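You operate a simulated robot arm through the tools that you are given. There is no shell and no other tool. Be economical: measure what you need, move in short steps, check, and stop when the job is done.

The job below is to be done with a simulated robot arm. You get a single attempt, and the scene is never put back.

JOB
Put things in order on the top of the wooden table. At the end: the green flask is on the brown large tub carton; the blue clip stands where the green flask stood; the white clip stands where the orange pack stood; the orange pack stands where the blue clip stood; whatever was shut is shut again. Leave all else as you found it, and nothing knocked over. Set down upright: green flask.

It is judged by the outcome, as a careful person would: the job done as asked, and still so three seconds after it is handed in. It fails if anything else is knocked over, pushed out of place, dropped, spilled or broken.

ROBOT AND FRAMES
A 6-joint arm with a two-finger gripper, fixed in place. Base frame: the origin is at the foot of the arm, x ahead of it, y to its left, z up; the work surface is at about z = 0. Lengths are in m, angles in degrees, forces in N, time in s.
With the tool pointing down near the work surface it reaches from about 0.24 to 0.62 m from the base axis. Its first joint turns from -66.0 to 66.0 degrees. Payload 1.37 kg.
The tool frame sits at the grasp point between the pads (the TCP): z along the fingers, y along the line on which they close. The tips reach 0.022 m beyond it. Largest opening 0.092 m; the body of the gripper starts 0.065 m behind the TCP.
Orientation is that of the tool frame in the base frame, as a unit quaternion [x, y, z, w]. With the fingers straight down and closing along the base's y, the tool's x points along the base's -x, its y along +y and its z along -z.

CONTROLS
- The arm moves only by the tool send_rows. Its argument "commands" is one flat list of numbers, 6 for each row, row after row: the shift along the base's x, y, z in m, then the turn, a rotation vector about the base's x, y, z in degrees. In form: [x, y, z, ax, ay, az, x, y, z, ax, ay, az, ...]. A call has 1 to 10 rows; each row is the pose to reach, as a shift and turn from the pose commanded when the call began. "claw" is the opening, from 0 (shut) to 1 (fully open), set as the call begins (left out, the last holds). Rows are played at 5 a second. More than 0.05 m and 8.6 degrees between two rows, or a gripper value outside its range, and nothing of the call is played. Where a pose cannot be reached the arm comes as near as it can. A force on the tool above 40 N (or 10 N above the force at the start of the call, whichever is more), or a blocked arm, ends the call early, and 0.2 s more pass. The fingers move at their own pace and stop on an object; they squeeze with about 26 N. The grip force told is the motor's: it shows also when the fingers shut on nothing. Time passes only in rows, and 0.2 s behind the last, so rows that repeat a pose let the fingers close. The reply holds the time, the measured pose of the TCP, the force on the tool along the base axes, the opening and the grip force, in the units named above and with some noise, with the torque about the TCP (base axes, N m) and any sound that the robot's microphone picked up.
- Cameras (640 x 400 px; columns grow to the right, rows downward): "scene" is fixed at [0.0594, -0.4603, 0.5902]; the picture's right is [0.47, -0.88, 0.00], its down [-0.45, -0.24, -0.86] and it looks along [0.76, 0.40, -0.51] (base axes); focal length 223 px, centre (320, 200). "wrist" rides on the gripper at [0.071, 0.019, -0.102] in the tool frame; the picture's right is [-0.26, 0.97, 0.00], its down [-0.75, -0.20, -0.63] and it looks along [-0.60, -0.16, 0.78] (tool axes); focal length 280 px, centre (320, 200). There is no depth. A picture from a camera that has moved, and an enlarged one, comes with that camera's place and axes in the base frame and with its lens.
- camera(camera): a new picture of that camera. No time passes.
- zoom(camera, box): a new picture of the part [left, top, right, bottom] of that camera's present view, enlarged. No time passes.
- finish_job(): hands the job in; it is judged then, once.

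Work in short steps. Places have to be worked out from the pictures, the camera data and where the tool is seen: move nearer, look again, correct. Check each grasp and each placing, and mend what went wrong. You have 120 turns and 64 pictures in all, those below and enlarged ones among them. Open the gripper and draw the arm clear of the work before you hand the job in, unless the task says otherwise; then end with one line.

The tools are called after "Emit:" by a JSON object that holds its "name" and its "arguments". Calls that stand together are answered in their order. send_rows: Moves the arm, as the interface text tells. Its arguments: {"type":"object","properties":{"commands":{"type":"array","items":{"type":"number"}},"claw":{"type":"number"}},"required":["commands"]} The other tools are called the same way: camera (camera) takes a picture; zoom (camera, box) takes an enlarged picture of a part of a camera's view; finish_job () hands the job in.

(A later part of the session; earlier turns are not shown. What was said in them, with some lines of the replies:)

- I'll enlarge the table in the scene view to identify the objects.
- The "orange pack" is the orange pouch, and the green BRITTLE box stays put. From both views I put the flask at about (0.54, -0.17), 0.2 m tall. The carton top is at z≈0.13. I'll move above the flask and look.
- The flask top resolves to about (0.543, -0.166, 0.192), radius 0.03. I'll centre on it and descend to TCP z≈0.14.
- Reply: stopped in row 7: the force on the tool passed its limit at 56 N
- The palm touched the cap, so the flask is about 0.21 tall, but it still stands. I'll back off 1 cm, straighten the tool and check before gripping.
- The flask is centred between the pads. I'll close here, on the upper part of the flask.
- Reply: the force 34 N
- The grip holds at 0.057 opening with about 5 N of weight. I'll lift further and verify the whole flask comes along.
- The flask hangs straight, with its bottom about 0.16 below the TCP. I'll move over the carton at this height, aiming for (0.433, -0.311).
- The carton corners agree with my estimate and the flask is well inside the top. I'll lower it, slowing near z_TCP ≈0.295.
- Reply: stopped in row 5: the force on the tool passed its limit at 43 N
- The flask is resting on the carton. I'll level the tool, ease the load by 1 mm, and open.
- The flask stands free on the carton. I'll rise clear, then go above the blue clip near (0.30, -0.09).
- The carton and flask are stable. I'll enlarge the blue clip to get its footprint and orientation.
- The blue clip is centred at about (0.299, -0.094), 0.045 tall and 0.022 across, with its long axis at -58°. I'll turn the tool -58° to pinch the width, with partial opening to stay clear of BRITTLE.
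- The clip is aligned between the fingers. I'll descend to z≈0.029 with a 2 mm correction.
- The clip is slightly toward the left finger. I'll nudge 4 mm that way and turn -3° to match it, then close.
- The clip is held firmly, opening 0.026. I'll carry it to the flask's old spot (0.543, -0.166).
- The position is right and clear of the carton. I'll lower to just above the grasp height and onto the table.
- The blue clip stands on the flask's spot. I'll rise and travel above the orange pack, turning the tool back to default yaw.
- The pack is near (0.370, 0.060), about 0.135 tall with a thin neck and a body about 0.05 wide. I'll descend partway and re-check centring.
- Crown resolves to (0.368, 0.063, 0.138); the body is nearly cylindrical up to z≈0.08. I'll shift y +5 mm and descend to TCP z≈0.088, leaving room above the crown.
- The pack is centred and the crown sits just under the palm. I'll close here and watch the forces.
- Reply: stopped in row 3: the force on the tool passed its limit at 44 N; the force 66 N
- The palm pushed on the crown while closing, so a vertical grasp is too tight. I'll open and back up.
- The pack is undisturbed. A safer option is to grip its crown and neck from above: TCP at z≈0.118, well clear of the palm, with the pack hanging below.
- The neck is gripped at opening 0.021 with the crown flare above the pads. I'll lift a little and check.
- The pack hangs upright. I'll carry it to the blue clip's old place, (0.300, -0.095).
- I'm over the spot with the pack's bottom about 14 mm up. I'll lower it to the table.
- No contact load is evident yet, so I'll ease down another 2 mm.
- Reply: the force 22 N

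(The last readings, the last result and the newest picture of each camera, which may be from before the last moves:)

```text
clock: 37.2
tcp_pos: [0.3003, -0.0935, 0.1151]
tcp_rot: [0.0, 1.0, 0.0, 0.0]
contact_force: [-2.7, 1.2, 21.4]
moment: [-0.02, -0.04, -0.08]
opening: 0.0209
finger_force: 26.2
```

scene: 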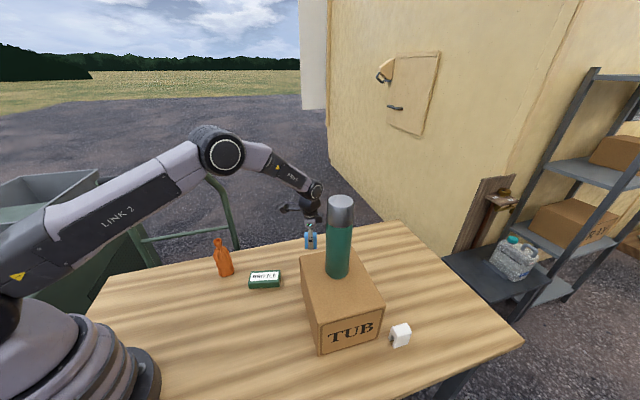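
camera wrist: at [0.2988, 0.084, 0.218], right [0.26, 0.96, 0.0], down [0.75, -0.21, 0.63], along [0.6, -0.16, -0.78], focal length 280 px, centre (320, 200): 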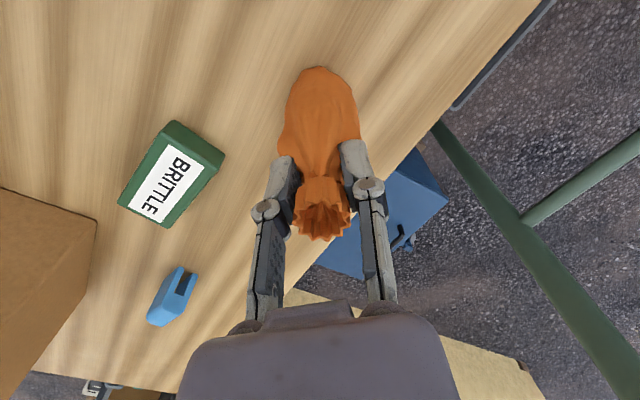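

The pack is now firmly on the table with 21 N of reaction. I'll relieve about 1 mm and open.

Emit:
{"name": "send_rows", "arguments": {"commands": [0, 0, 0.0015, 0, 0, 0, 0, 0, 0.0015, 0, 0, 0]}}

Emit:
{"name": "send_rows", "arguments": {"commands": [0, 0, 0, 0, 0, 0, 0, 0, 0, 0, 0, 0, 0, 0, 0, 0, 0, 0, 0, 0, 0, 0, 0, 0, 0, 0, 0.02, 0, 0, 0, 0, 0, 0.06, 0, 0, 0, 0, 0, 0.1, 0, 0, 0, 0, 0, 0.14, 0, 0, 0, 0, 0, 0.18, 0, 0, 0], "claw": 0.8}}

Emit:
{"name": "camera", "arguments": {"camera": "scene"}}

Emit:
{"name": "camera", "arguments": {"camera": "wrist"}}

```text
clock: 37.8
tcp_pos: [0.3002, -0.0926, 0.1162]
tcp_rot: [0.0, 1.0, 0.002, 0.0]
contact_force: [-0.5, -0.8, -0.6]
moment: [0.02, 0.02, 0.01]
opening: 0.0209
finger_force: 25.9
```

```text
clock: 39.8
tcp_pos: [0.2997, -0.093, 0.2992]
tcp_rot: [0.0, 1.0, 0.001, 0.001]
contact_force: [0.1, -0.3, -0.1]
moment: [0.01, 0.01, 0.0]
opening: 0.0738
finger_force: 0.0
```

```text
24 pictures are left
```

scene: 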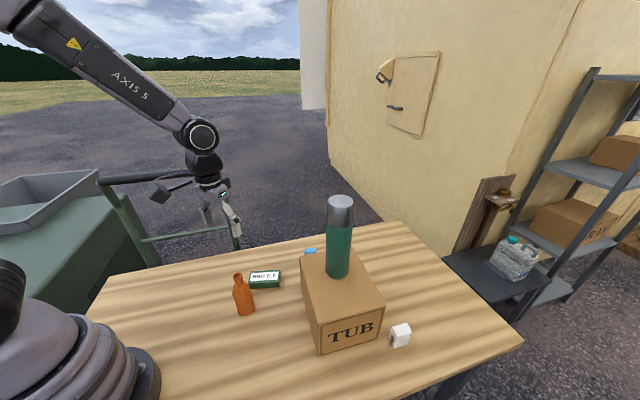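

```text
23 pictures are left
camera wrist: at [0.2288, -0.0728, 0.3996], right [0.26, 0.97, 0.0], down [0.75, -0.21, 0.62], along [0.6, -0.16, -0.78], focal length 280 px, centre (320, 200)
```

wrist: 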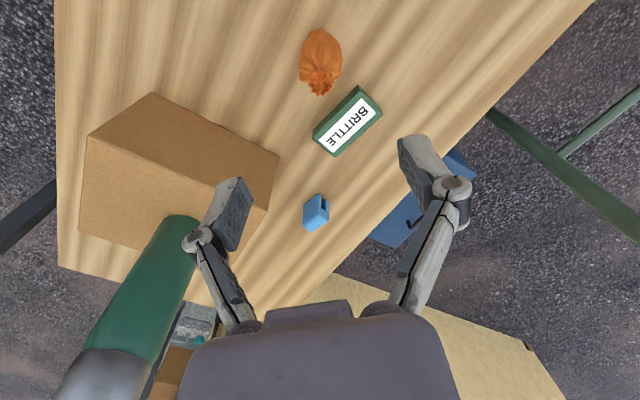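

Orange pack and blue clip are both standing well. For the white clip at about (0.42, -0.496), I'll turn the tool +131° so the camera faces outward, away from the carton. I'll travel at a short radius to keep clear of the flask.

Emit:
{"name": "send_rows", "arguments": {"commands": [-0.001, -0.0245, 0.01, 0, 0, 8.2, -0.002, -0.049, 0.02, 0, 0, 16.4, -0.004, -0.0735, 0.03, 0, 0, 24.6, -0.005, -0.098, 0.04, 0, 0, 32.8, -0.006, -0.1225, 0.04, 0, 0, 41, -0.007, -0.147, 0.04, 0, 0, 49.2, -0.009, -0.1715, 0.04, 0, 0, 57.4, -0.01, -0.196, 0.04, 0, 0, 65.6, -0.01, -0.196, 0.04, 0, 0, 73.8, -0.01, -0.196, 0.04, 0, 0, 82]}}

Emit:
{"name": "send_rows", "arguments": {"commands": [0.011, -0.023, 0, 0, 0, 8.2, 0.023, -0.047, 0, 0, 0, 16.4, 0.035, -0.07, 0, 0, 0, 24.6, 0.047, -0.094, 0, 0, 0, 32.8, 0.058, -0.117, 0, 0, 0, 41, 0.07, -0.141, 0, 0, 0, 49, 0.07, -0.141, 0, 0, 0, 49]}}

Emit:
{"name": "camera", "arguments": {"camera": "wrist"}}

Emit:
{"name": "camera", "arguments": {"camera": "scene"}}

```text
clock: 42.0
tcp_pos: [0.2925, -0.2903, 0.3365]
tcp_rot: [-0.657, 0.754, 0.001, 0.0]
contact_force: [-0.3, 0.1, -0.5]
moment: [-0.02, -0.01, -0.01]
opening: 0.0736
finger_force: 0.1
```

```text
clock: 43.6
tcp_pos: [0.3793, -0.3987, 0.3338]
tcp_rot: [0.894, -0.447, -0.004, 0.009]
contact_force: [0.4, 0.1, -0.4]
moment: [-0.01, 0.03, 0.01]
opening: 0.0736
finger_force: 0.0
out of reach, approached as far as the arm can: row 6, 7
```

```text
22 pictures are left
camera wrist: at [0.4085, -0.464, 0.436], right [-0.93, -0.37, 0.02], down [-0.28, 0.73, 0.62], along [-0.24, 0.57, -0.79], focal length 280 px, centre (320, 200)
```

wrist: 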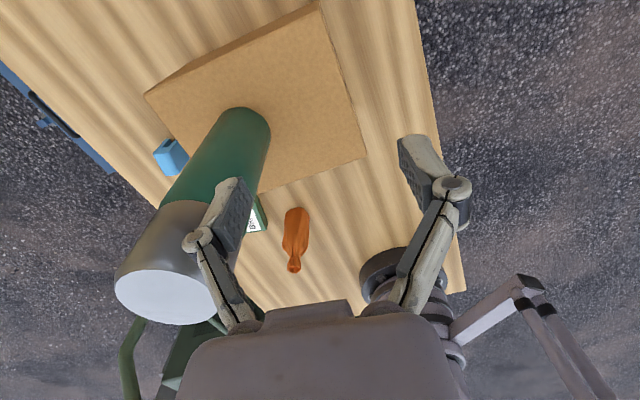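

```text
21 pictures are left
```

scene: 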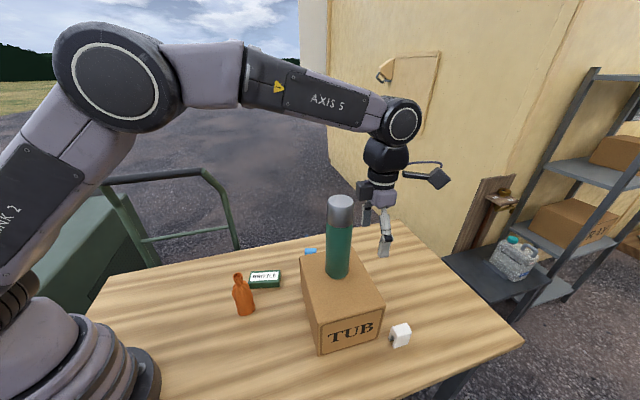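

The wrist joint limit stopped the full flip at about 127° yaw. I'll back off 9° of yaw, which still aligns acceptably with the clip, and see where the pose settles.

Emit:
{"name": "send_rows", "arguments": {"commands": [0, 0, 0, 0, 0, -5, 0, 0, 0, 0, 0, -9, 0, 0, 0, 0, 0, -9]}}

```text
clock: 44.4
tcp_pos: [0.3796, -0.397, 0.334]
tcp_rot: [0.856, -0.517, -0.003, 0.01]
contact_force: [0.5, 0.6, 0.4]
moment: [0.01, -0.03, 0.01]
opening: 0.0736
finger_force: 0.1
```

The pose is now free, at yaw ≈118°. I'll correct the small tilt and move toward the clip at (0.40, -0.47, 0.28).

Emit:
{"name": "send_rows", "arguments": {"commands": [0.005, -0.02, -0.01, 0.8, -0.89, 0, 0.01, -0.045, -0.02, 0.8, -0.89, 0, 0.02, -0.073, -0.035, 0.8, -0.89, 0, 0.02, -0.073, -0.055, 0.8, -0.89, 0, 0.02, -0.073, -0.055, 0.8, -0.89, 0]}}

Emit:
{"name": "camera", "arguments": {"camera": "wrist"}}

```text
clock: 45.6
tcp_pos: [0.3994, -0.4722, 0.2789]
tcp_rot: [0.856, -0.517, 0.0, -0.001]
contact_force: [0.0, 0.4, 0.8]
moment: [0.02, 0.0, -0.01]
opening: 0.0738
finger_force: 0.0
```

```text
20 pictures are left
camera wrist: at [0.416, -0.5423, 0.3806], right [-0.98, -0.22, 0.0], down [-0.17, 0.76, 0.63], along [-0.14, 0.61, -0.78], focal length 280 px, centre (320, 200)
```

wrist: 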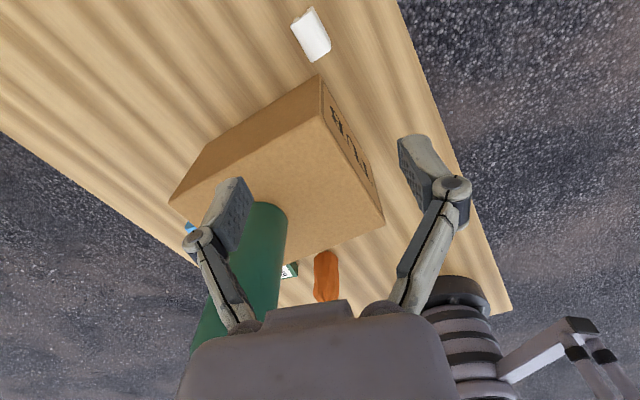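

The white clip is visible; I'll enlarge it.

Emit:
{"name": "zoom", "arguments": {"camera": "wrist", "box": [260, 0, 380, 90]}}

```text
4.44 times, centred on (320, 45) of wrist
camera zoom: at [0.416, -0.5423, 0.3806], right [-0.98, -0.22, 0.0], down [-0.17, 0.76, 0.63], along [-0.14, 0.61, -0.78], focal length 1246 px, centre (320, 889)
```

zoom: 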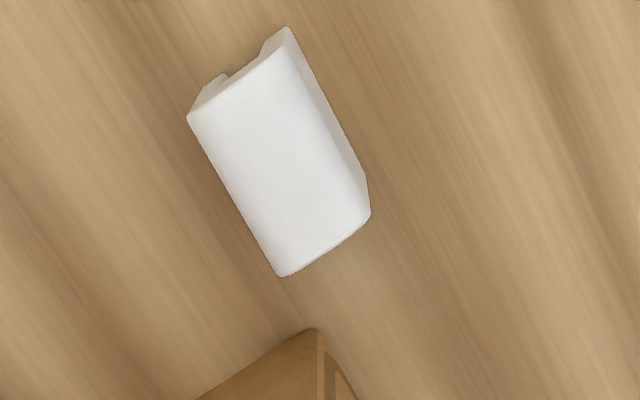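

The clip resolves to about (0.414, -0.490), with its long axis at -46°. I'll move above it at z≈0.12 with yaw +4° more and the opening narrowed.

Emit:
{"name": "send_rows", "arguments": {"commands": [0.007, -0.009, -0.03, 0, 0, 2, 0.0146, -0.018, -0.06, 0, 0, 4, 0.0146, -0.018, -0.1, 0, 0, 4, 0.0146, -0.018, -0.135, 0, 0, 4, 0.0146, -0.018, -0.16, 0, 0, 4, 0.0146, -0.018, -0.16, 0, 0, 4], "claw": 0.62}}

Emit:
{"name": "camera", "arguments": {"camera": "wrist"}}

Emit:
{"name": "camera", "arguments": {"camera": "scene"}}

```text
clock: 47.0
tcp_pos: [0.4159, -0.4895, 0.1186]
tcp_rot: [0.874, -0.486, -0.001, 0.0]
contact_force: [0.2, 0.0, 0.0]
moment: [-0.01, 0.0, -0.01]
opening: 0.0568
finger_force: 0.0
out of reach, approached as far as the arm can: row 2
```

```text
18 pictures are left
camera wrist: at [0.4362, -0.5591, 0.2202], right [-0.96, -0.29, 0.0], down [-0.22, 0.75, 0.63], along [-0.18, 0.6, -0.78], focal length 280 px, centre (320, 200)
```

wrist: 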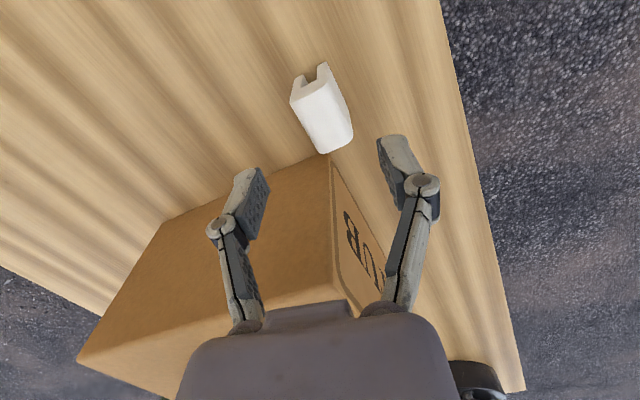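

```text
17 pictures are left
```

scene: 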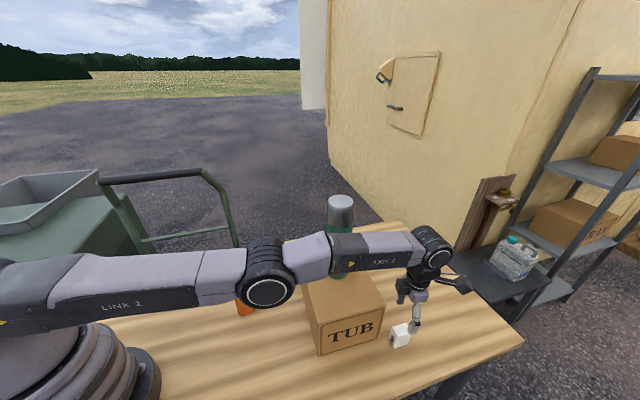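

The clip measures at (0.4134, -0.491), and the forearm has clearance over the carton and from the flask. I'll descend carefully to z≈0.06 first.

Emit:
{"name": "send_rows", "arguments": {"commands": [-0.0025, -0.0016, -0.02, 0, 0, 0, -0.0025, -0.0016, -0.04, 0, 0, 0, -0.0025, -0.0016, -0.058, 0, 0, 0, -0.0025, -0.0016, -0.058, 0, 0, 0]}}

Emit:
{"name": "camera", "arguments": {"camera": "wrist"}}

```text
clock: 48.0
tcp_pos: [0.4095, -0.4872, 0.0629]
tcp_rot: [0.874, -0.486, 0.0, -0.001]
contact_force: [-0.3, 0.2, -0.6]
moment: [-0.01, -0.01, 0.01]
opening: 0.0567
finger_force: 0.1
```

```text
16 pictures are left
camera wrist: at [0.4307, -0.5573, 0.1639], right [-0.96, -0.29, 0.0], down [-0.22, 0.75, 0.63], along [-0.18, 0.6, -0.78], focal length 280 px, centre (320, 200)
```

wrist: 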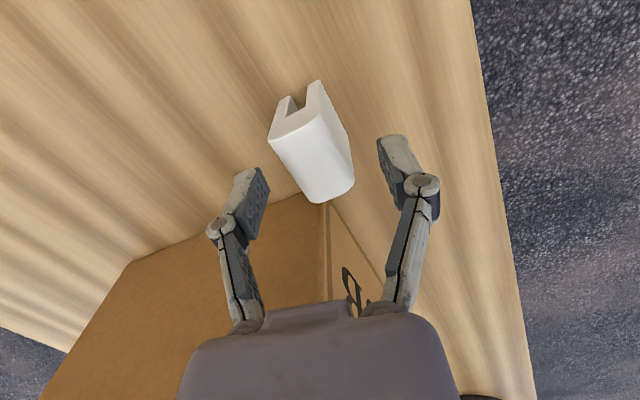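

The clip sits about 9 mm outward of the TCP but is well centred between the fingers. I'll correct outward and descend to z≈0.029.

Emit:
{"name": "send_rows", "arguments": {"commands": [0.003, -0.004, -0.012, 0, 0, 0, 0.004, -0.0055, -0.024, 0, 0, 0, 0.004, -0.0055, -0.033, 0, 0, 0, 0.004, -0.0055, -0.033, 0, 0, 0]}}

Emit:
{"name": "camera", "arguments": {"camera": "wrist"}}

```text
clock: 49.0
tcp_pos: [0.4067, -0.4844, 0.0347]
tcp_rot: [0.873, -0.488, 0.001, -0.002]
contact_force: [2.8, -4.0, 2.5]
moment: [0.41, 0.21, -0.06]
opening: 0.0569
finger_force: 0.2
out of reach, approached as far as the arm can: row 1, 2, 3, 4
```

```text
15 pictures are left
camera wrist: at [0.4273, -0.5544, 0.1368], right [-0.96, -0.28, 0.0], down [-0.22, 0.75, 0.63], along [-0.18, 0.6, -0.78], focal length 280 px, centre (320, 200)
```

wrist: 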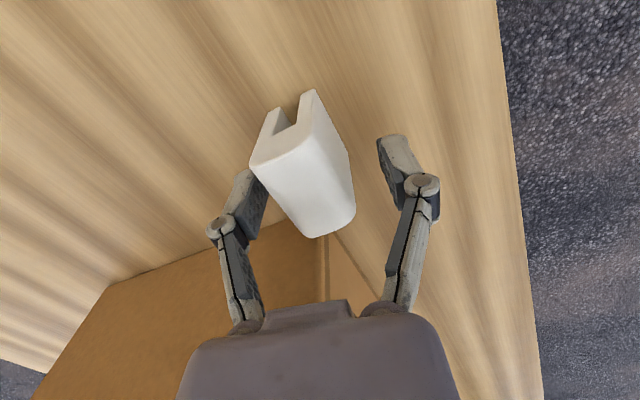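

A light contact shows about 0.1 m above the TCP: the wrist flange met the carton's top edge at this depth. I'll back up 14 mm and grip the clip by its upper half instead, then check the carton.

Emit:
{"name": "send_rows", "arguments": {"commands": [0, 0, 0.008, 0, 0, 0, 0.0015, -0.0015, 0.014, 0, 0, 0, 0.003, -0.0035, 0.014, 0, 0, 0, 0.003, -0.0035, 0.014, 0, 0, 0]}}

Emit:
{"name": "zoom", "arguments": {"camera": "scene", "box": [290, 180, 490, 360]}}

Emit:
{"name": "camera", "arguments": {"camera": "wrist"}}

```text
clock: 50.0
tcp_pos: [0.4083, -0.487, 0.0498]
tcp_rot: [0.874, -0.486, -0.001, -0.001]
contact_force: [1.0, 0.0, -1.1]
moment: [0.0, 0.02, -0.03]
opening: 0.057
finger_force: 0.1
```

```text
2.22 times, centred on (390, 270) of scene
camera zoom: at [0.0594, -0.4603, 0.5902], right [0.47, -0.88, 0.0], down [-0.45, -0.24, -0.86], along [0.76, 0.4, -0.51], focal length 495 px, centre (164, 44)
```

zoom: 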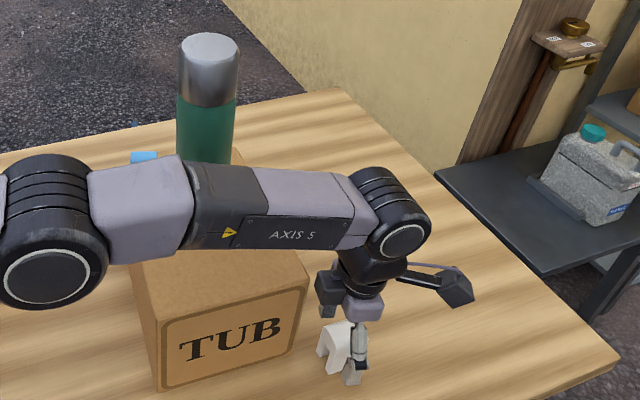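

```text
13 pictures are left
camera wrist: at [0.429, -0.5561, 0.1512], right [-0.96, -0.29, 0.0], down [-0.22, 0.75, 0.63], along [-0.18, 0.6, -0.78], focal length 280 px, centre (320, 200)
```

wrist: 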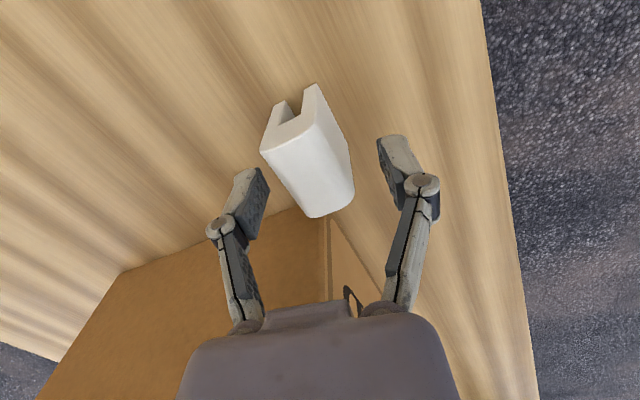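

Contact is cleared and the carton looks in place. I'll shift 4 mm toward the clip's centreline, drop 3 mm, and close.

Emit:
{"name": "send_rows", "arguments": {"commands": [0.004, 0.001, -0.003, 0, 0, 0, 0.004, 0.001, -0.003, 0, 0, 0]}}

Emit:
{"name": "send_rows", "arguments": {"commands": [0, 0, 0, 0, 0, 0, 0, 0, 0, 0, 0, 0, 0, 0, 0, 0, 0, 0, 0, 0, 0, 0, 0, 0], "claw": 0}}

Emit:
{"name": "camera", "arguments": {"camera": "wrist"}}

```text
clock: 50.6
tcp_pos: [0.4104, -0.4838, 0.0471]
tcp_rot: [0.873, -0.487, 0.0, -0.001]
contact_force: [0.1, -0.7, 0.4]
moment: [0.0, 0.0, -0.03]
opening: 0.057
finger_force: 0.0
out of reach, approached as far as the arm can: row 1, 2
```

```text
clock: 51.6
tcp_pos: [0.4097, -0.4834, 0.0472]
tcp_rot: [0.874, -0.486, 0.0, -0.001]
contact_force: [0.3, 0.1, 1.3]
moment: [-0.01, 0.03, -0.01]
opening: 0.0258
finger_force: 26.6
```

```text
12 pictures are left
camera wrist: at [0.4317, -0.5529, 0.1492], right [-0.96, -0.29, 0.0], down [-0.22, 0.75, 0.63], along [-0.18, 0.6, -0.78], focal length 280 px, centre (320, 200)
```

wrist: 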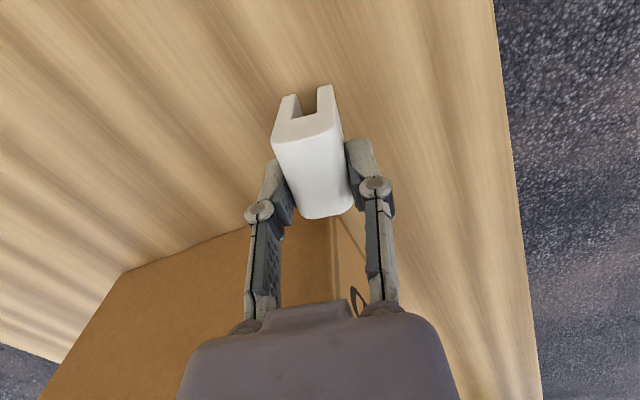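

Gripped at 0.0258, the same width as the blue clip. I'll lift straight up.

Emit:
{"name": "send_rows", "arguments": {"commands": [0, 0, 0.02, 0, 0, 0, 0, 0, 0.06, 0, 0, 0, 0, 0, 0.1, 0, 0, 0, 0, 0, 0.145, 0, 0, 0, 0, 0, 0.19, 0, 0, 0, 0, 0, 0.235, 0, 0, 0, 0, 0, 0.235, 0, 0, 0]}}

Emit:
{"name": "camera", "arguments": {"camera": "scene"}}

```text
clock: 53.2
tcp_pos: [0.4064, -0.4767, 0.2796]
tcp_rot: [0.874, -0.487, -0.001, -0.003]
contact_force: [0.1, 0.5, 0.2]
moment: [0.03, -0.06, 0.0]
opening: 0.026
finger_force: 26.3
out of reach, approached as far as the arm can: row 6, 7
```

```text
11 pictures are left
```

scene: 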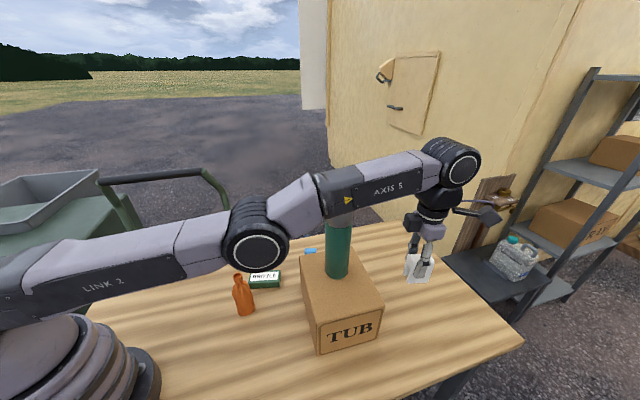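

The clip is held and all else is undisturbed. I'll retract along the inbound path, unwinding yaw as I go.

Emit:
{"name": "send_rows", "arguments": {"commands": [-0.019, 0.029, 0.01, 0, 0, -6, -0.039, 0.059, 0.02, 0, 0, -12, -0.058, 0.088, 0.03, 0, 0, -18, -0.077, 0.118, 0.04, 0, 0, -24, -0.097, 0.147, 0.05, 0, 0, -30, -0.116, 0.177, 0.057, 0, 0, -36, -0.116, 0.177, 0.057, 0, 0, -36]}}

Emit:
{"name": "send_rows", "arguments": {"commands": [0.01, 0.045, 0, 0, 0, -7, 0.02, 0.09, 0, 0, 0, -14, 0.03, 0.135, 0, 0, 0, -21, 0.04, 0.18, 0, 0, 0, -28, 0.05, 0.225, 0, 0, 0, -35, 0.06, 0.27, 0, 0, 0, -42, 0.07, 0.315, 0, 0, 0, -49, 0.078, 0.358, 0, 0, 0, -56, 0.078, 0.358, 0, 0, 0, -56]}}

Emit:
{"name": "camera", "arguments": {"camera": "wrist"}}

```text
clock: 54.8
tcp_pos: [0.3901, -0.4266, 0.4012]
tcp_rot: [0.744, -0.668, -0.027, -0.007]
contact_force: [-0.1, 0.5, -0.6]
moment: [-0.01, -0.01, 0.01]
opening: 0.0258
finger_force: 25.3
out of reach, approached as far as the arm can: row 1, 2, 3, 4, 5, 6, 7
```

```text
clock: 56.8
tcp_pos: [0.5648, -0.0915, 0.4359]
tcp_rot: [-0.345, 0.938, 0.023, 0.015]
contact_force: [-0.1, 1.1, -0.5]
moment: [0.0, 0.06, -0.02]
opening: 0.026
finger_force: 26.1
out of reach, approached as far as the arm can: row 1, 2, 3, 4, 5, 6, 7, 8, 9
```

```text
10 pictures are left
camera wrist: at [0.499, -0.1276, 0.5345], right [-0.43, 0.9, 0.04], down [0.7, 0.3, 0.65], along [0.57, 0.31, -0.76], focal length 280 px, centre (320, 200)
```

wrist: 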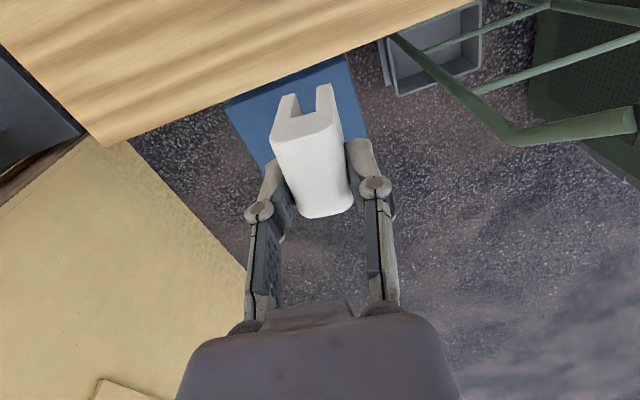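

The arm took a different path near a joint limit, ending high at (0.565, -0.09, 0.436). I'll check that nothing was disturbed.

Emit:
{"name": "camera", "arguments": {"camera": "scene"}}

```text
9 pictures are left
```

scene: 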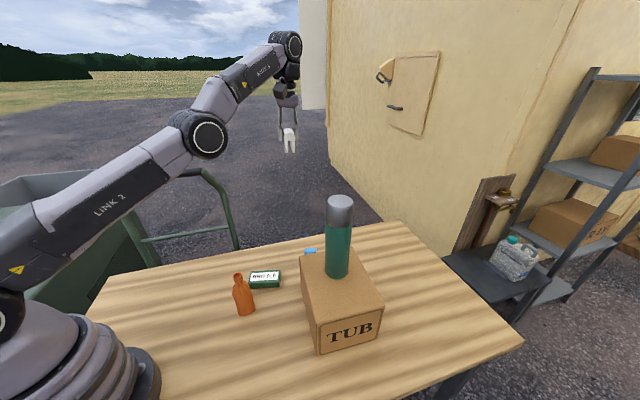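

Everything on the table is fine. The elbow apparently flipped to the wrong side while fully stretched, which blocks retraction. I'll stretch out again over clear space, high and beyond the blue clip, to let it flip back.

Emit:
{"name": "send_rows", "arguments": {"commands": [0.037, -0.006, -0.02, 0, 0, 0, 0.074, -0.012, -0.04, 0, 0, 0, 0.111, -0.018, -0.06, 0, 0, 0, 0.148, -0.024, -0.08, 0, 0, 0, 0.185, -0.03, -0.1, 0, 0, 0, 0.185, -0.03, -0.1, 0, 0, 0]}}

Emit:
{"name": "send_rows", "arguments": {"commands": [-0.045, 0.007, 0, 0, 0, 0, -0.09, 0.014, 0, 0, 0, 0, -0.135, 0.021, 0, 0, 0, 0, -0.135, 0.021, 0, 0, 0, 0]}}

```text
clock: 58.2
tcp_pos: [0.6142, -0.1034, 0.3118]
tcp_rot: [-0.344, 0.938, 0.02, 0.018]
contact_force: [0.0, 0.2, -0.2]
moment: [0.01, 0.02, 0.04]
opening: 0.026
finger_force: 26.1
out of reach, approached as far as the arm can: row 1, 2, 3, 4, 5, 6
```

```text
clock: 59.2
tcp_pos: [0.6114, -0.1023, 0.3164]
tcp_rot: [-0.345, 0.938, 0.021, 0.017]
contact_force: [-0.3, 0.3, 0.1]
moment: [-0.04, 0.02, -0.01]
opening: 0.0264
finger_force: 25.9
out of reach, approached as far as the arm can: row 1, 2, 3, 4
```

The arm is stuck in the straight-arm singularity. A downward-and-inward motion should bend the elbow the right way, so I'll try that, staying above z=0.19.

Emit:
{"name": "send_rows", "arguments": {"commands": [-0.01, 0.003, -0.045, 0, 0, 0, -0.03, 0.006, -0.085, 0, 0, 0, -0.055, 0.012, -0.12, 0, 0, 0, -0.055, 0.012, -0.12, 0, 0, 0]}}

```text
clock: 60.2
tcp_pos: [0.6247, -0.1022, 0.2618]
tcp_rot: [-0.345, 0.938, 0.021, 0.017]
contact_force: [-0.5, -1.1, -0.7]
moment: [0.0, 0.01, -0.05]
opening: 0.0263
finger_force: 26.4
out of reach, approached as far as the arm can: row 1, 2, 3, 4
```

Still on the full-stretch arc. I'll try crossing the straight position with an outward push followed by downward then inward motion.

Emit:
{"name": "send_rows", "arguments": {"commands": [0.04, -0.005, 0, 0, 0, 0, 0.05, -0.006, -0.035, 0, 0, 0, 0.04, -0.005, -0.07, 0, 0, 0, 0.01, 0, -0.1, 0, 0, 0, -0.03, 0.003, -0.1, 0, 0, 0, -0.07, 0.006, -0.1, 0, 0, 0, -0.07, 0.006, -0.1, 0, 0, 0]}}

Emit:
{"name": "camera", "arguments": {"camera": "scene"}}

```text
clock: 61.8
tcp_pos: [0.5553, -0.0979, 0.1632]
tcp_rot: [-0.345, 0.938, 0.021, 0.019]
contact_force: [-0.6, 0.0, -0.5]
moment: [-0.03, -0.01, 0.03]
opening: 0.0259
finger_force: 26.2
out of reach, approached as far as the arm can: row 1, 2, 3
```

```text
8 pictures are left
```

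scene: 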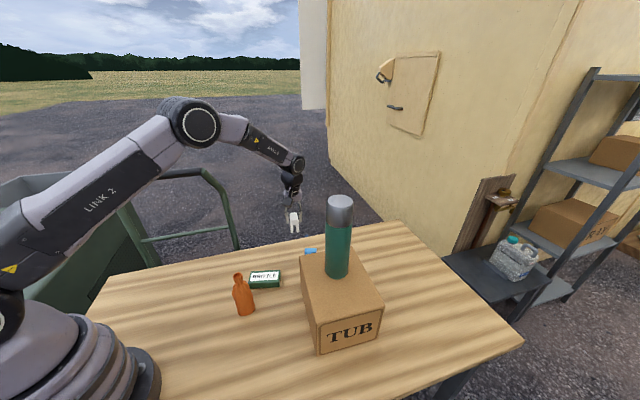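

The elbow is back up, and the clip and everything else are intact. I'll level the 3° tilt and go above the orange pack's old place, allowing for the clip sitting about 10 mm off the TCP along tool x.

Emit:
{"name": "send_rows", "arguments": {"commands": [-0.03, 0.028, 0.01, -1, 0.4, 0, -0.06, 0.056, 0.01, -2, 0.8, 0, -0.09, 0.084, 0, -3, 1.2, 0, -0.12, 0.112, 0, -3, 1.2, 0, -0.15, 0.14, -0.02, -3, 1.2, 0, -0.178, 0.168, -0.033, -3, 1.2, 0, -0.178, 0.168, -0.033, -3, 1.2, 0]}}

Emit:
{"name": "camera", "arguments": {"camera": "wrist"}}

```text
clock: 63.4
tcp_pos: [0.3766, 0.0701, 0.1286]
tcp_rot: [-0.345, 0.939, 0.0, -0.001]
contact_force: [-0.6, 0.6, -1.2]
moment: [-0.04, 0.03, 0.03]
opening: 0.026
finger_force: 26.1
```

```text
7 pictures are left
camera wrist: at [0.3117, 0.0406, 0.2314], right [-0.43, 0.91, 0.0], down [0.71, 0.33, 0.62], along [0.56, 0.27, -0.78], focal length 280 px, centre (320, 200)
```

wrist: 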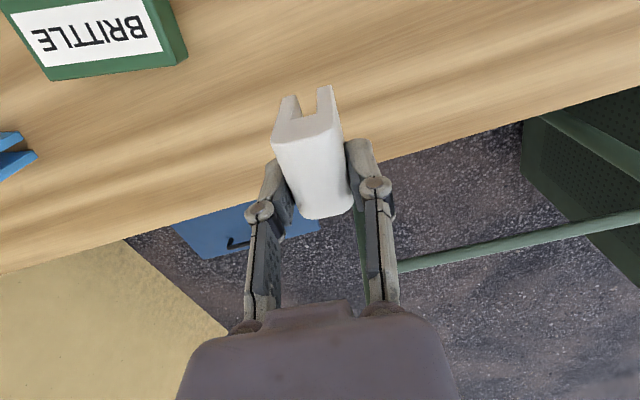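

The clip centre measures at (0.365, 0.063). I'll nudge 3 mm and lower it to the table (TCP z≈0.048).

Emit:
{"name": "send_rows", "arguments": {"commands": [0.003, 0, -0.03, 0, 0, 0, 0.003, 0, -0.06, 0, 0, 0, 0.003, 0, -0.075, 0, 0, 0, 0.003, 0, -0.08, 0, 0, 0, 0.003, 0, -0.08, 0, 0, 0]}}

```text
clock: 64.6
tcp_pos: [0.3788, 0.0706, 0.0486]
tcp_rot: [-0.345, 0.938, 0.0, -0.001]
contact_force: [0.7, 0.5, 0.0]
moment: [0.0, 0.0, -0.01]
opening: 0.026
finger_force: 25.9
```

No load yet at 0.0486 (it was gripped at 0.0472). I'll ease down 1 mm at a time until a light contact shows.

Emit:
{"name": "send_rows", "arguments": {"commands": [0, 0, -0.001, 0, 0, 0, 0, 0, -0.002, 0, 0, 0, 0, 0, -0.002, 0, 0, 0]}}

```text
clock: 65.4
tcp_pos: [0.3795, 0.071, 0.0476]
tcp_rot: [-0.345, 0.939, 0.0, 0.0]
contact_force: [-2.0, -4.9, 17.2]
moment: [-0.11, -0.04, -0.05]
opening: 0.0261
finger_force: 25.4
```

The clip is on the table. I'll relieve 1 mm, open, and rise clear.

Emit:
{"name": "send_rows", "arguments": {"commands": [0, 0, 0.001, 0, 0, 0, 0, 0, 0.001, 0, 0, 0]}}

Emit:
{"name": "send_rows", "arguments": {"commands": [0, 0, 0, 0, 0, 0, 0, 0, 0, 0, 0, 0, 0, 0, 0, 0, 0, 0, 0, 0, 0, 0, 0, 0, 0, 0, 0.03, 0, 0, 0, 0, 0, 0.075, 0, 0, 0, 0, 0, 0.12, 0, 0, 0, 0, 0, 0.165, 0, 0, 0, 0, 0, 0.21, 0, 0, 0], "claw": 0.7}}

Emit:
{"name": "camera", "arguments": {"camera": "scene"}}

Emit:
{"name": "camera", "arguments": {"camera": "wrist"}}

```text
clock: 66.0
tcp_pos: [0.3799, 0.0713, 0.0474]
tcp_rot: [-0.345, 0.939, -0.001, 0.0]
contact_force: [0.7, -0.6, 1.6]
moment: [0.02, -0.03, -0.03]
opening: 0.0257
finger_force: 26.0
```

```text
clock: 68.0
tcp_pos: [0.378, 0.0688, 0.2581]
tcp_rot: [-0.344, 0.939, 0.0, -0.001]
contact_force: [-0.8, 0.8, -1.0]
moment: [0.01, 0.02, 0.0]
opening: 0.0644
finger_force: 0.0
```

```text
6 pictures are left
```

scene: 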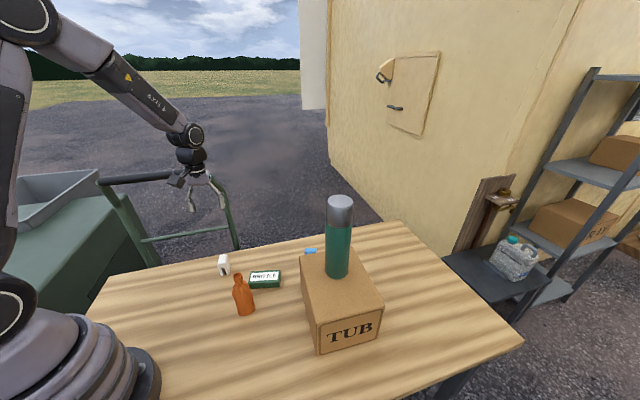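

```text
5 pictures are left
camera wrist: at [0.3132, 0.0386, 0.3603], right [-0.43, 0.91, 0.0], down [0.71, 0.33, 0.62], along [0.56, 0.27, -0.78], focal length 280 px, centre (320, 200)
```

wrist: 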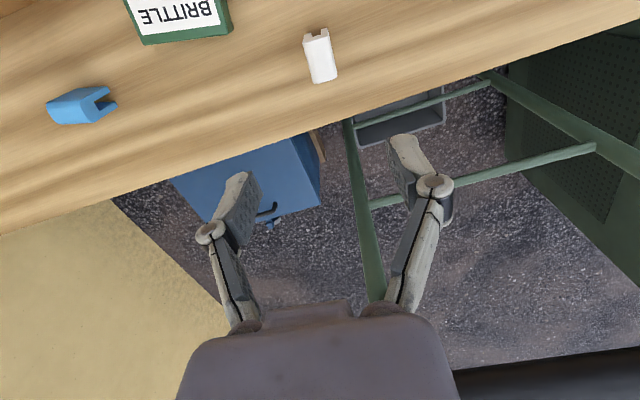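

All placed and standing. A final enlarged check of the carton against the first view, using the same box.

Emit:
{"name": "zoom", "arguments": {"camera": "scene", "box": [290, 230, 450, 360]}}

Emit:
{"name": "zoom", "arguments": {"camera": "scene", "box": [190, 200, 350, 330]}}

```text
3.08 times, centred on (370, 295) of scene
camera zoom: at [0.0594, -0.4603, 0.5902], right [0.47, -0.88, 0.0], down [-0.45, -0.24, -0.86], along [0.76, 0.4, -0.51], focal length 685 px, centre (166, -92)
```

zoom: 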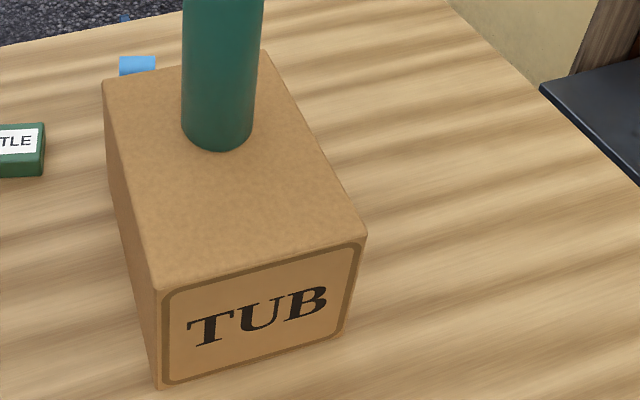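

```text
3.08 times, centred on (270, 265) of scene
camera zoom: at [0.0594, -0.4603, 0.5902], right [0.47, -0.88, 0.0], down [-0.45, -0.24, -0.86], along [0.76, 0.4, -0.51], focal length 685 px, centre (474, 0)
```

zoom: 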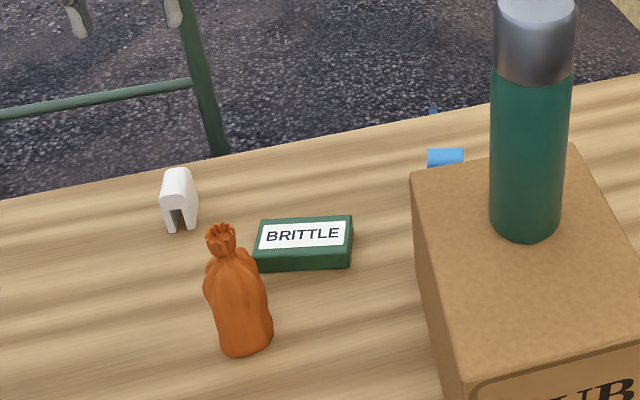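

Everything is where it was asked to be and standing upright. The carton moved only about 3 mm. The gripper is open and clear of the work, so I'm handing in.

Emit:
{"name": "finish_job", "arguments": {}}

```text
The job is handed in.
```

The job is handed in: the green flask stands upright on the tub carton, and the blue clip, orange pack and white clip each stand in their asked-for places; nothing was knocked over, though the gripper nudged the carton's front edge by about 3 mm.
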